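You operate a simulated robot arm through the tools that you are given. There is no shell and no other tool. Be economical: measure what you need, move in short steps, check, and stop when the job is done.

Carry out the task below with a simulated robot arm. There is one attempt and no reset: what you move stays moved.

## Task
Take the black tub and put it on top of the blue sample board.

Only the result counts: the job must be done as asked and must still hold three seconds after the hand-in. Knocking over, shifting, dropping, spilling or breaking anything else fails it.

## Robot
A 6-joint arm with a two-finger parallel gripper, fixed in place. Base frame: the origin is at the foot of the arm, x ahead of it, y to its left, z up; the work surface is at about z = 0. Readings come in mm, rad, newtons and seconds.
With the tool pointing down near the work surface it reaches from about 140 to 580 mm from the base axis. Its first joint turns from -1.152 to 1.152 rad. Payload 2.1 kg.
The tool frame sits at the grasp point between the pads (the TCP): z along the fingers, y along the line on which they close. The tips reach 30 mm beyond it. The gripper opens to 94 mm. The fingers are 28 mm wide and 10 mm thick; the gripper's body (50 by 96 mm) begins 55 mm behind the TCP.
Orientation is that of the tool frame in the base frame, as [roll, pitch, yaw] about the fixed x, y, z axes, in that order (R = Rz(yaw) Ry(pitch) Rx(roll)). With the fingers straight down and closing along the base's y, the tool's x points along the base's -x, its y along +y and its z along -z.

## Interface
- The arm moves only by the tool drive_tool. Its argument "series" is a list of rows, each an object of numbers (a shift or turn left out is 0, a gripper value left out holds the last): "x", "y", "z": the shift along the base's x, y, z in mm; "rx", "ry", "rz": the turn, a rotation vector about the base's x, y, z in rad; "claw": the finger opening in mm, from 0 to 94. In form: [{"x": .., "y": .., "z": .., "rx": .., "ry": .., "rz": .., "claw": ..}, ...]. A call has 1 to 12 rows; each row shifts and turns the commanded pose from where the row before left it. Each row takes 0.2 s and may step no farther than 50 mm and 0.15 rad from the row before; otherwise, or with a gripper value out of range, the whole call is refused. Where a pose cannot be reached the arm comes as near as it can. A force on the tool above 40 N (or 10 N above the force at the start of the call, whichever is more), or a blocked arm, ends the call early, and 0.2 s more pass. The fingers move at their own pace (about 72 mm/s each) and stop on an object; they squeeze with about 25 N. The grip force told is the motor's: it shows also when the fingers shut on nothing. Time passes only in rows, and 0.2 s behind the last, so rows that do not move let the fingers close. The reply holds the time, the measured pose of the TCP, the force on the tool along the base axes, the opening and the grip force, in the units named above and with some noise.
- Cameras (640 x 400 px; columns grow to the right, rows downward): "scene" is fixed at [35.2, -358.3, 485.8]; the picture's right is [0.92, -0.40, 0.00], its down [-0.22, -0.50, -0.84] and it looks along [0.34, 0.77, -0.54] (base axes); focal length 316 px, centre (320, 200). "wrist" rides on the gripper at [-37, 0, -58] in the tool frame; the picture's right is [0.00, -1.00, 0.00], its down [0.97, 0.00, -0.24] and it looks along [0.24, 0.00, 0.97] (tool axes); focal length 218 px, centre (320, 200). There is no depth. A picture from a camera that has moved, and an enlarged one, comes with that camera's place and axes in the base frame and with its lens.
- grab_frame(camera): a new picture of that camera. No time passes.
- enlarge(camera, box): a new picture of the part [left, top, right, bottom] of that camera's present view, enlarged. No time passes.
- close_job(): hands the job in; it is judged then, once.

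Work in short steps. Places have to be worked out from the pictures, the camera data and where the tool is seen: move nearer, look again, correct. Check each grasp and each placing, and mend what went wrong. You have 90 turns and 42 pictures in all, those below and enlarged ones among them. Open the gripper and draw the arm clear of the work before you hand the job in, unless the task says otherwise; then end with one line.

The tools are called after "Call:" by a JSON object that holds its "api" and its "payload". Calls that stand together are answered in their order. drive_tool: Moves the arm, as the interface text tells. Its arguments: {"type":"object","properties":{"series":{"type":"array","items":{"type":"object","properties":{"x":{"type":"number"},"y":{"type":"number"},"z":{"type":"number"},"rx":{"type":"number"},"ry":{"type":"number"},"rz":{"type":"number"},"claw":{"type":"number"}}}}},"required":["series"]} The other tools are called the same way: grab_frame (camera) takes a picture; enlarge (camera, box) takes an enlarged picture of a part of a camera's view; close_job () hands the job in.

At the start:

```text
t: 0.0
eef_pos: [350.9, 145.5, 262.8]
ee_rot: [3.141, -0.002, -3.141]
wrist_force: [0.0, 0.0, -1.1]
width: 94.1
grasp_force: 0.1
```

scene: 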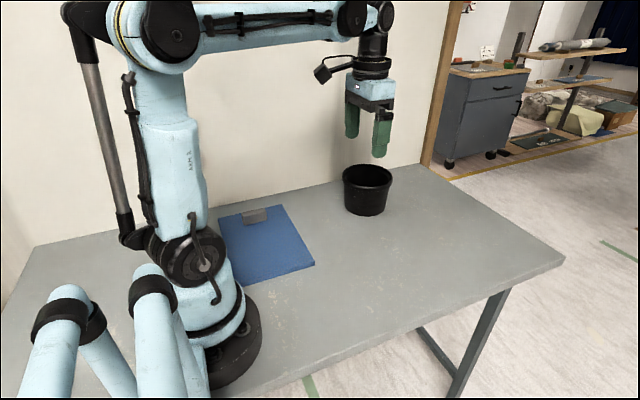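
wrist: 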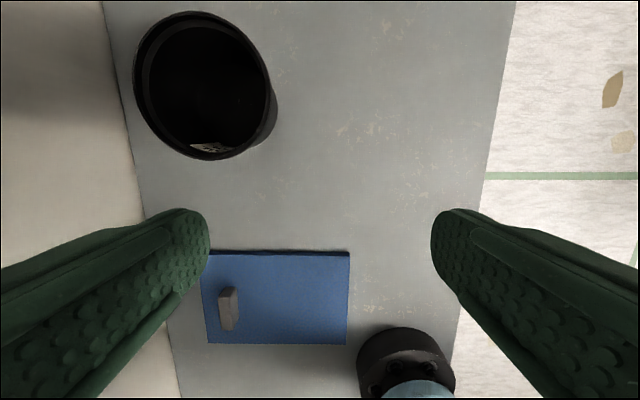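

The tub's rim centre comes out near (445, 257) at z≈90, about 130 mm across, so it is too wide to grip across and I'll pinch the wall. The board spans roughly x 47–228, y 100–340, with a clip at y≈300. I'll look closer at the tub and the board.

Call:
{"api": "enlarge", "payload": {"camera": "scene", "box": [320, 140, 420, 230]}}

Call:
{"api": "enlarge", "payload": {"camera": "scene", "box": [200, 190, 330, 300]}}

Call:
{"api": "enlarge", "payload": {"camera": "wrist", "box": [110, 0, 300, 180]}}

```text
4.44 times, centred on (370, 185) of scene
camera zoom: at [35.2, -358.3, 485.8], right [0.92, -0.4, 0.0], down [-0.22, -0.5, -0.84], along [0.34, 0.77, -0.54], focal length 1404 px, centre (98, 267)
```

zoom: 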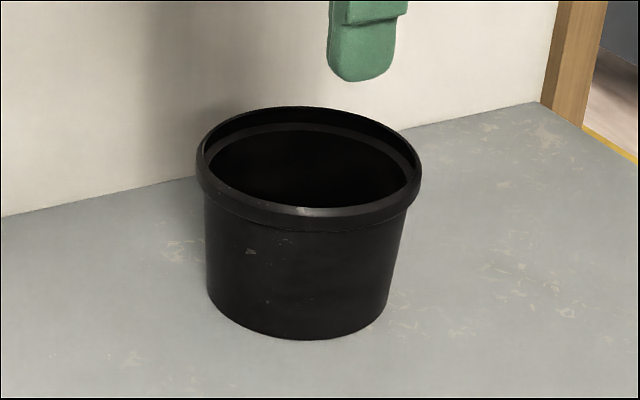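

```text
3.64 times, centred on (265, 245) of scene
camera zoom: at [35.2, -358.3, 485.8], right [0.92, -0.4, 0.0], down [-0.22, -0.5, -0.84], along [0.34, 0.77, -0.54], focal length 1149 px, centre (520, 36)
```

zoom: 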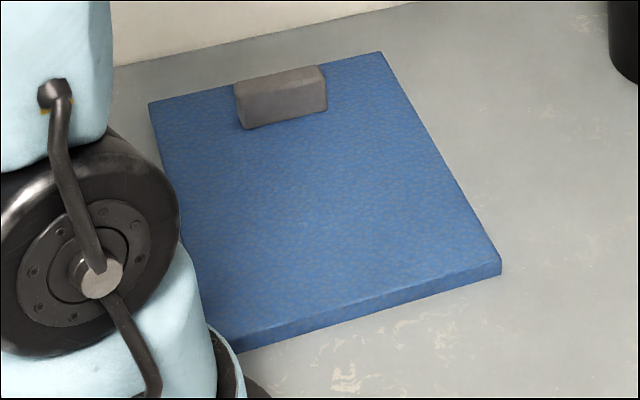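

```text
2.22 times, centred on (205, 90) of wrist
camera zoom: at [388.2, 143.8, 319.9], right [0.0, -1.0, 0.0], down [-0.97, 0.0, 0.24], along [-0.24, 0.0, -0.97], focal length 485 px, centre (576, 444)
```

zoom: 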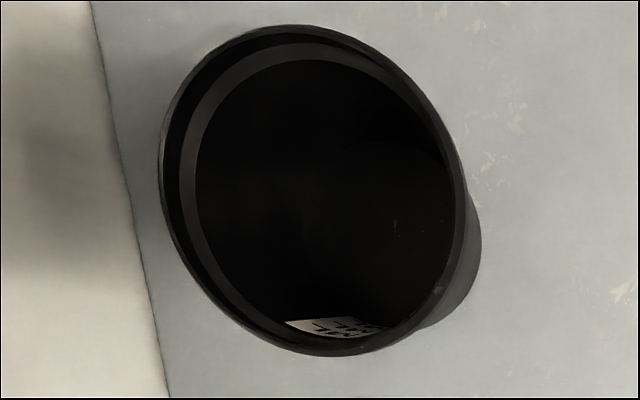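

The board is about 12 mm thick with its free area at y 97–284, and the tub is an open, rimmed bucket. I'll move over the tub's -y wall, staying high, and look again.

Call:
{"api": "drive_tool", "payload": {"series": [{"x": 32, "y": 16}, {"x": 32, "y": 16}, {"x": 30, "y": 14}, {}]}}

Call:
{"api": "grab_frame", "payload": {"camera": "wrist"}}

Call:
{"api": "grab_frame", "payload": {"camera": "scene"}}

```text
t: 1.0
eef_pos: [443.5, 191.2, 263.2]
ee_rot: [-3.141, -0.001, 3.141]
wrist_force: [0.3, 0.5, 0.9]
width: 94.3
grasp_force: 0.1
```

```text
36 pictures are left
camera wrist: at [481.0, 189.9, 320.6], right [0.0, -1.0, 0.0], down [-0.97, 0.0, 0.24], along [-0.24, 0.0, -0.97], focal length 218 px, centre (320, 200)
```

wrist: 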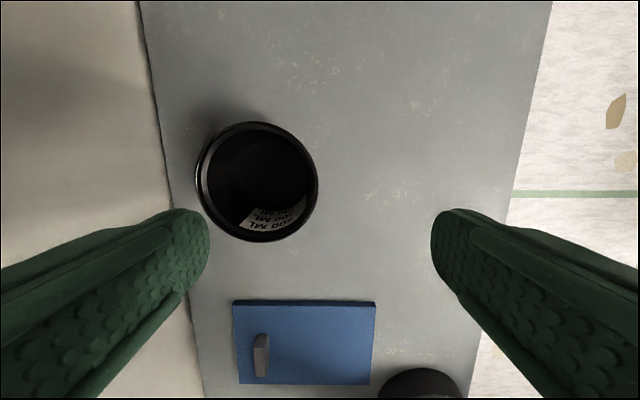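

```text
35 pictures are left
```

scene: 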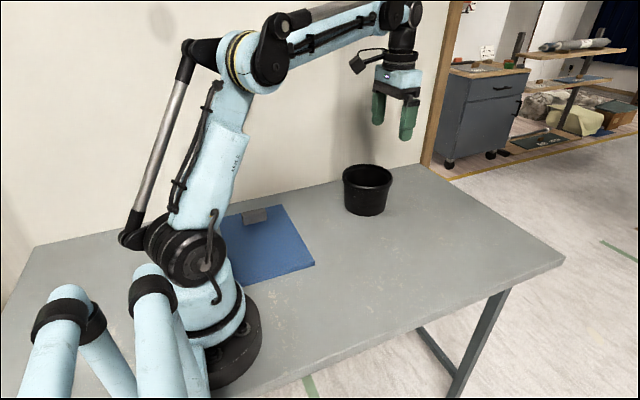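

The new view confirms it: rim centre (444, 257), radius about 64, and the tub is empty apart from a printed label. I'll narrow the fingers a little, descend over the -y wall to just above the rim and check.

Call:
{"api": "drive_tool", "payload": {"series": [{"z": -40, "y": 3, "claw": 60}, {"z": -40}, {"z": -30}, {"z": -20}, {}]}}

Call:
{"api": "grab_frame", "payload": {"camera": "wrist"}}

Call:
{"api": "enlarge", "payload": {"camera": "scene", "box": [310, 110, 440, 230]}}

```text
t: 2.2
eef_pos: [443.1, 195.0, 132.0]
ee_rot: [3.141, 0.0, 3.141]
wrist_force: [-0.1, 0.6, 0.7]
width: 59.9
grasp_force: 0.0
```

```text
34 pictures are left
camera wrist: at [479.6, 193.5, 189.1], right [0.0, -1.0, 0.0], down [-0.97, 0.0, 0.24], along [-0.24, 0.0, -0.97], focal length 218 px, centre (320, 200)
```

wrist: 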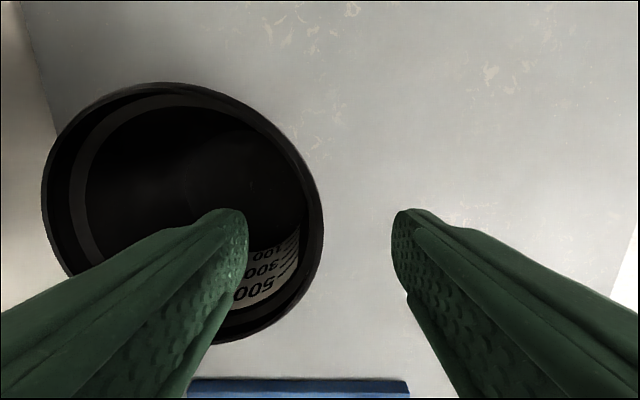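

```text
3.33 times, centred on (375, 170) of scene
camera zoom: at [35.2, -358.3, 485.8], right [0.92, -0.4, 0.0], down [-0.22, -0.5, -0.84], along [0.34, 0.77, -0.54], focal length 1053 px, centre (137, 300)
```

zoom: 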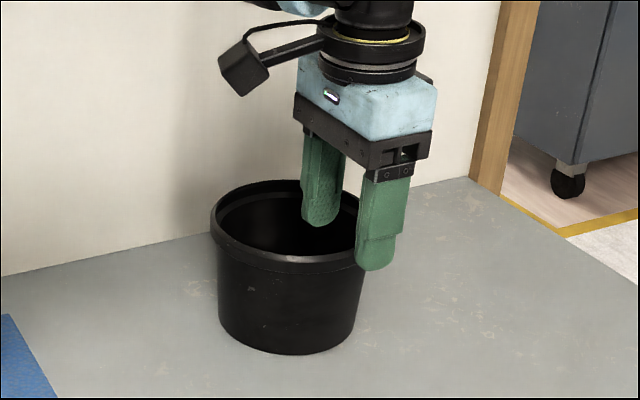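

The wall sits between the fingers at y≈192–203, matching the TCP's y. I'll nudge x by +3 and y by +2, then lower so the tips are about 40 mm below the rim.

Call:
{"api": "drive_tool", "payload": {"series": [{"z": -25, "x": 3, "y": 2}, {"z": -20}, {"z": -9}, {}]}}

Call:
{"api": "grab_frame", "payload": {"camera": "wrist"}}

Call:
{"api": "enlarge", "payload": {"camera": "scene", "box": [310, 110, 440, 230]}}

```text
t: 3.2
eef_pos: [448.9, 198.0, 77.7]
ee_rot: [3.141, 0.0, 3.141]
wrist_force: [0.0, 0.3, -0.6]
width: 59.7
grasp_force: 0.1
```

```text
32 pictures are left
camera wrist: at [484.7, 196.1, 133.9], right [0.0, -1.0, 0.0], down [-0.97, 0.0, 0.24], along [-0.24, 0.0, -0.97], focal length 218 px, centre (320, 200)
```

wrist: 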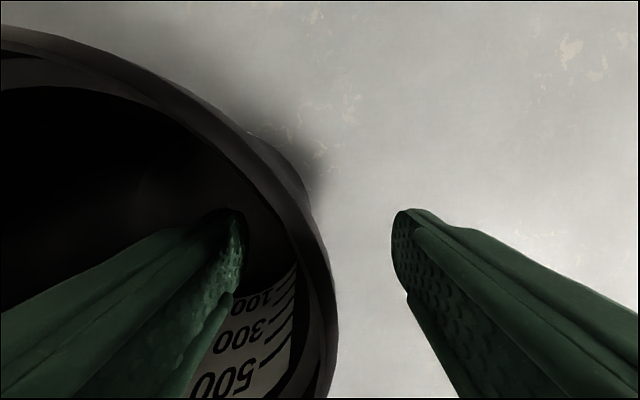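

```text
3.33 times, centred on (375, 170) of scene
camera zoom: at [35.2, -358.3, 485.8], right [0.92, -0.4, 0.0], down [-0.22, -0.5, -0.84], along [0.34, 0.77, -0.54], focal length 1053 px, centre (137, 300)
```

zoom: 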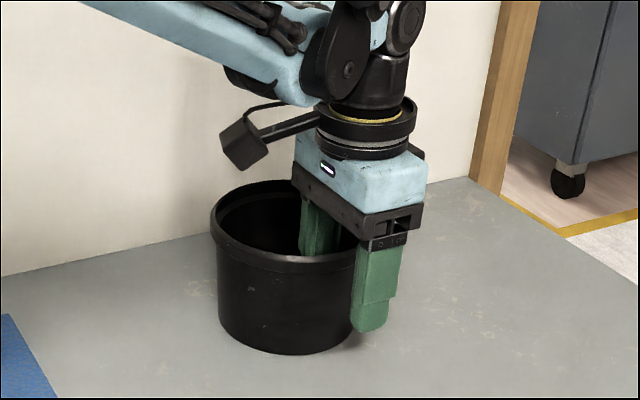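

The fingers straddle the wall cleanly, so I'm closing now.

Call:
{"api": "drive_tool", "payload": {"series": [{"x": -2, "claw": 0}, {}, {}, {}]}}

Call:
{"api": "grab_frame", "payload": {"camera": "wrist"}}

```text
t: 4.2
eef_pos: [446.5, 198.3, 78.5]
ee_rot: [3.139, 0.0, -3.141]
wrist_force: [-3.8, -0.2, 14.8]
width: 14.1
grasp_force: 24.3
```

```text
30 pictures are left
camera wrist: at [483.5, 195.7, 135.4], right [0.0, -1.0, 0.0], down [-0.97, 0.0, 0.24], along [-0.24, 0.0, -0.97], focal length 218 px, centre (320, 200)
```

wrist: 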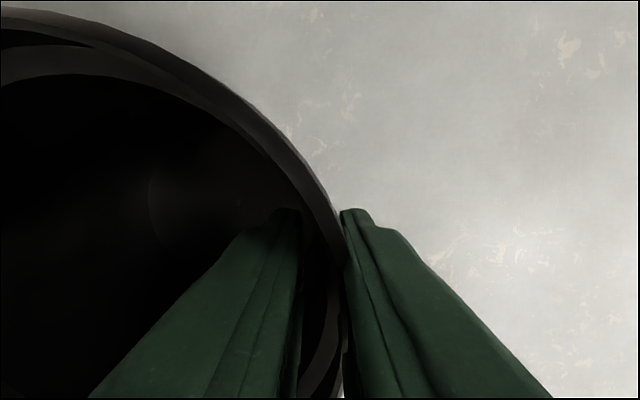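

The wall is gripped at 14 mm with 24 N. I'll lift a little and check for tilt.

Call:
{"api": "drive_tool", "payload": {"series": [{"z": 10}, {"z": 15}, {"z": 20}, {}]}}

Call:
{"api": "enlarge", "payload": {"camera": "scene", "box": [310, 110, 440, 230]}}

```text
t: 5.2
eef_pos: [447.4, 196.5, 122.5]
ee_rot: [3.141, -0.001, 3.141]
wrist_force: [-0.1, -0.7, -1.4]
width: 10.8
grasp_force: 25.1
```

```text
3.33 times, centred on (375, 170) of scene
camera zoom: at [35.2, -358.3, 485.8], right [0.92, -0.4, 0.0], down [-0.22, -0.5, -0.84], along [0.34, 0.77, -0.54], focal length 1053 px, centre (137, 300)
```

zoom: 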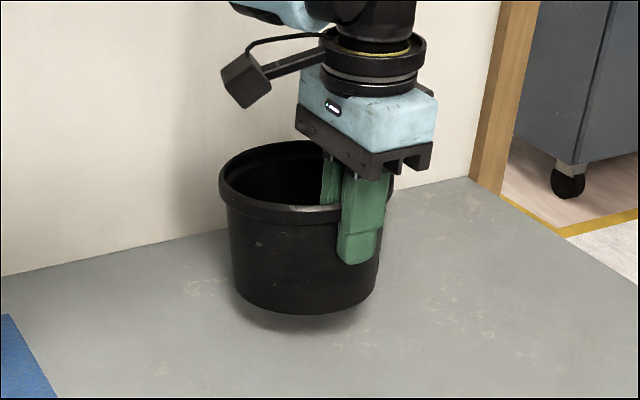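

The tub is up, level, and light. I'll raise it a bit more and carry it toward the board, with TCP target about (150, 128), moving halfway first.

Call:
{"api": "drive_tool", "payload": {"series": [{"z": 25}, {"z": 15, "x": -20, "y": -5}, {"x": -32, "y": -7}, {"x": -32, "y": -7}, {"x": -32, "y": -7}, {"x": -32, "y": -7}, {}]}}

Call:
{"api": "grab_frame", "payload": {"camera": "scene"}}

```text
t: 6.8
eef_pos: [299.7, 162.0, 165.5]
ee_rot: [-3.141, 0.0, -3.141]
wrist_force: [0.3, 0.5, -0.6]
width: 10.6
grasp_force: 24.9
```

```text
28 pictures are left
```

scene: 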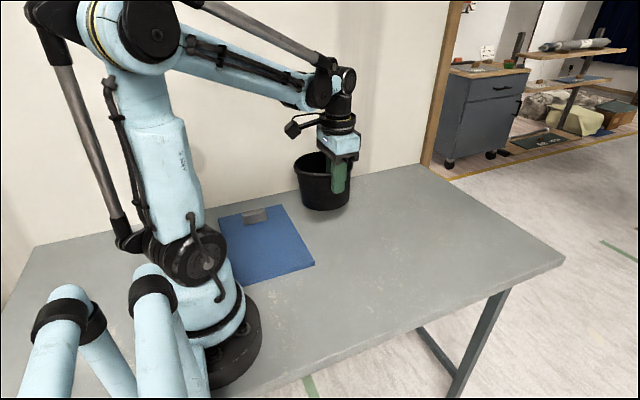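

The hold is steady. I'll continue over the board.

Call:
{"api": "drive_tool", "payload": {"series": [{"x": -30, "y": -7}, {"x": -30, "y": -7}, {"x": -30, "y": -7}, {"x": -25, "y": -6}, {"x": -20, "y": -5}, {}]}}

Call:
{"api": "grab_frame", "payload": {"camera": "scene"}}

Call:
{"api": "grab_frame", "payload": {"camera": "wrist"}}

```text
t: 8.2
eef_pos: [161.9, 130.8, 164.6]
ee_rot: [-3.141, 0.0, -3.141]
wrist_force: [0.1, 0.3, -1.4]
width: 10.8
grasp_force: 24.9
```

```text
27 pictures are left
```

scene: 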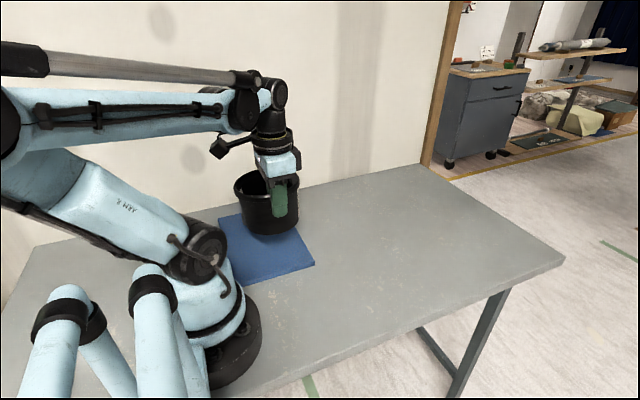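

```text
26 pictures are left
camera wrist: at [198.4, 130.0, 221.5], right [0.0, -1.0, 0.0], down [-0.97, 0.0, 0.24], along [-0.24, 0.0, -0.97], focal length 218 px, centre (320, 200)
```

wrist: 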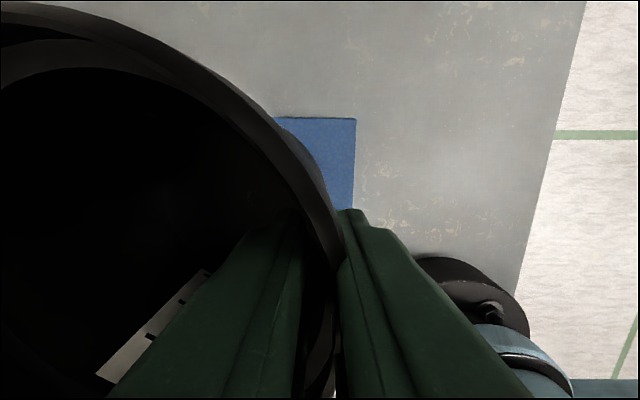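

The board's near corner measures (224, 98), and the tub centre is near (160, 193), so its base falls within the board. I'll shift x by -10 and lower to just above contact (expected TCP z≈91).

Call:
{"api": "drive_tool", "payload": {"series": [{"x": -10, "z": -20}, {"z": -25}, {"z": -15}, {}]}}

Call:
{"api": "enlarge", "payload": {"camera": "scene", "box": [190, 150, 340, 300]}}

```text
t: 9.2
eef_pos: [154.5, 130.4, 103.1]
ee_rot: [-3.141, 0.001, 3.141]
wrist_force: [-0.4, 0.2, -0.9]
width: 10.6
grasp_force: 24.7
```

```text
2.67 times, centred on (265, 225) of scene
camera zoom: at [35.2, -358.3, 485.8], right [0.92, -0.4, 0.0], down [-0.22, -0.5, -0.84], along [0.34, 0.77, -0.54], focal length 843 px, centre (467, 133)
```

zoom: 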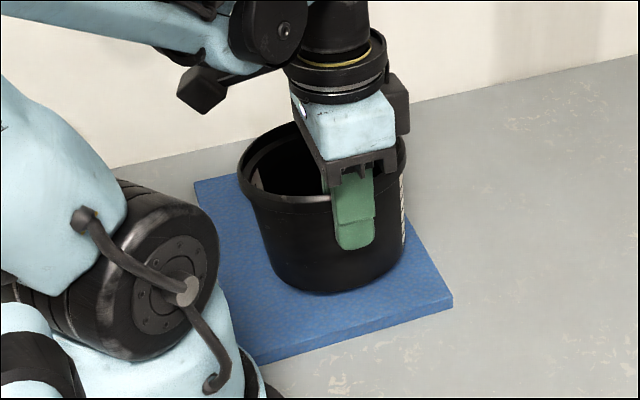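

The tub is well inside the board and close to its surface. I'll lower slowly until contact shows.

Call:
{"api": "drive_tool", "payload": {"series": [{"z": -4}, {"z": -4}, {"z": -2}, {}]}}

Call:
{"api": "enlarge", "payload": {"camera": "scene", "box": [190, 150, 340, 300]}}

```text
t: 10.2
eef_pos: [154.3, 131.8, 93.7]
ee_rot: [3.14, 0.0, -3.142]
wrist_force: [-0.5, -3.8, 14.1]
width: 12.3
grasp_force: 25.1
```

```text
2.67 times, centred on (265, 225) of scene
camera zoom: at [35.1, -358.3, 485.7], right [0.92, -0.4, 0.0], down [-0.22, -0.5, -0.84], along [0.34, 0.77, -0.54], focal length 843 px, centre (467, 133)
```

zoom: 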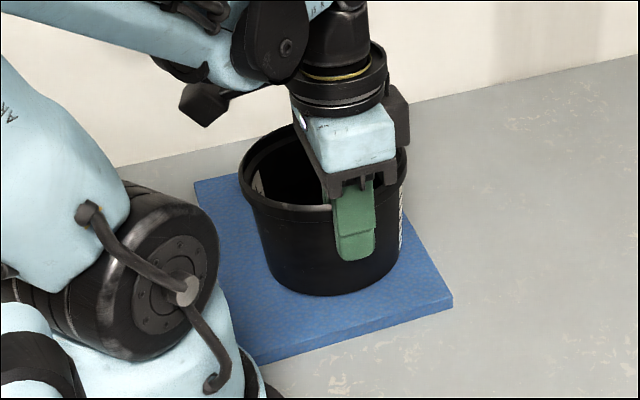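

Contact shows at 14 N, so the tub is resting on the board. I'll open the fingers.

Call:
{"api": "drive_tool", "payload": {"series": [{"claw": 20}, {"claw": 50}, {}, {}]}}

Call:
{"api": "enlarge", "payload": {"camera": "scene", "box": [190, 150, 340, 300]}}

Call:
{"api": "grab_frame", "payload": {"camera": "wrist"}}

```text
t: 11.2
eef_pos: [154.5, 129.5, 91.5]
ee_rot: [-3.141, 0.001, -3.141]
wrist_force: [-0.6, 0.0, 0.0]
width: 50.1
grasp_force: 0.1
```

```text
2.67 times, centred on (265, 225) of scene
camera zoom: at [35.2, -358.3, 485.8], right [0.92, -0.4, 0.0], down [-0.22, -0.5, -0.84], along [0.34, 0.77, -0.54], focal length 843 px, centre (467, 133)
```

zoom: 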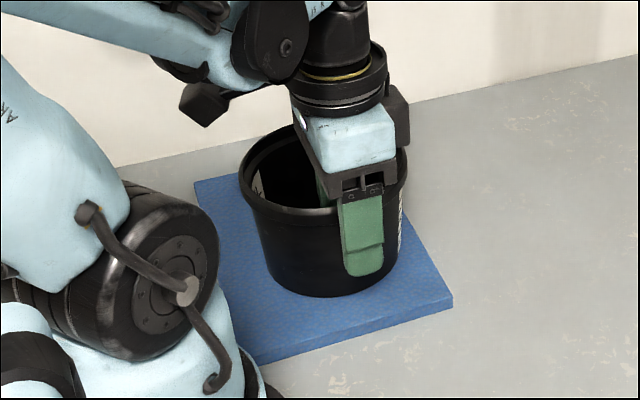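

```text
22 pictures are left
camera wrist: at [189.9, 129.4, 150.3], right [0.0, -1.0, 0.0], down [-0.97, 0.0, 0.24], along [-0.24, 0.0, -0.97], focal length 218 px, centre (320, 200)
```

wrist: 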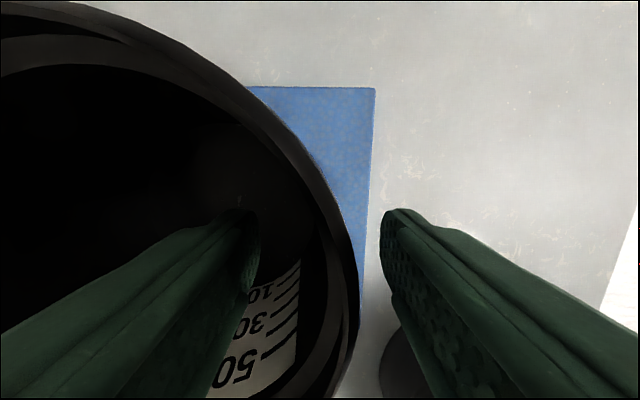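

The tub is free and the board's corner hasn't moved (still 222, 98). I'll rise straight up and then back away.

Call:
{"api": "drive_tool", "payload": {"series": [{"z": 15}, {"z": 25}, {"z": 35}, {"z": 40}, {"x": 35, "z": 20}, {"x": 45}, {"x": 45}, {}]}}

Call:
{"api": "grab_frame", "payload": {"camera": "wrist"}}

Call:
{"api": "enlarge", "payload": {"camera": "scene", "box": [190, 150, 340, 300]}}

```text
t: 13.0
eef_pos: [279.2, 130.7, 229.3]
ee_rot: [-3.141, 0.0, 3.141]
wrist_force: [0.4, 0.9, 0.1]
width: 49.9
grasp_force: 0.0
```

```text
21 pictures are left
camera wrist: at [316.0, 130.2, 285.7], right [0.0, -1.0, 0.0], down [-0.97, 0.0, 0.24], along [-0.24, 0.0, -0.97], focal length 218 px, centre (320, 200)
```

wrist: 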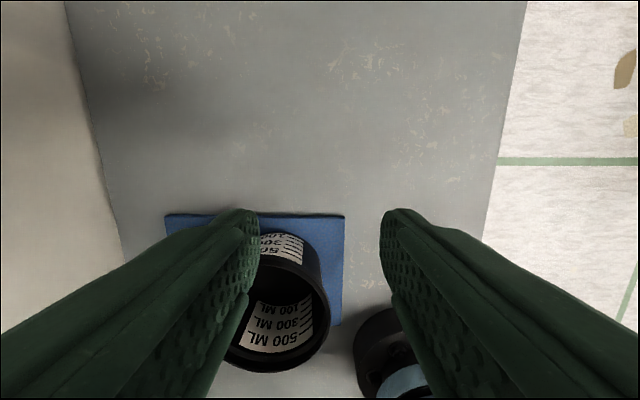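

```text
2.67 times, centred on (265, 225) of scene
camera zoom: at [35.2, -358.3, 485.8], right [0.92, -0.4, 0.0], down [-0.22, -0.5, -0.84], along [0.34, 0.77, -0.54], focal length 843 px, centre (467, 133)
```

zoom: 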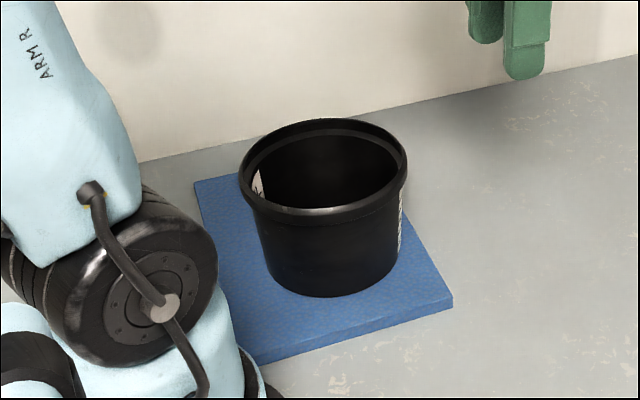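

The tub stands upright on the board, with its base at about y 138–242, clear of the clip at 284. The arm is clear and the gripper is open, so I'm handing in.

Call:
{"api": "close_job", "payload": {}}

```text
The job is handed in.
```

The black tub is standing upright on the blue sample board, clear of the grey clip. The board did not move, the gripper is open and the arm is clear, and the job is handed in.
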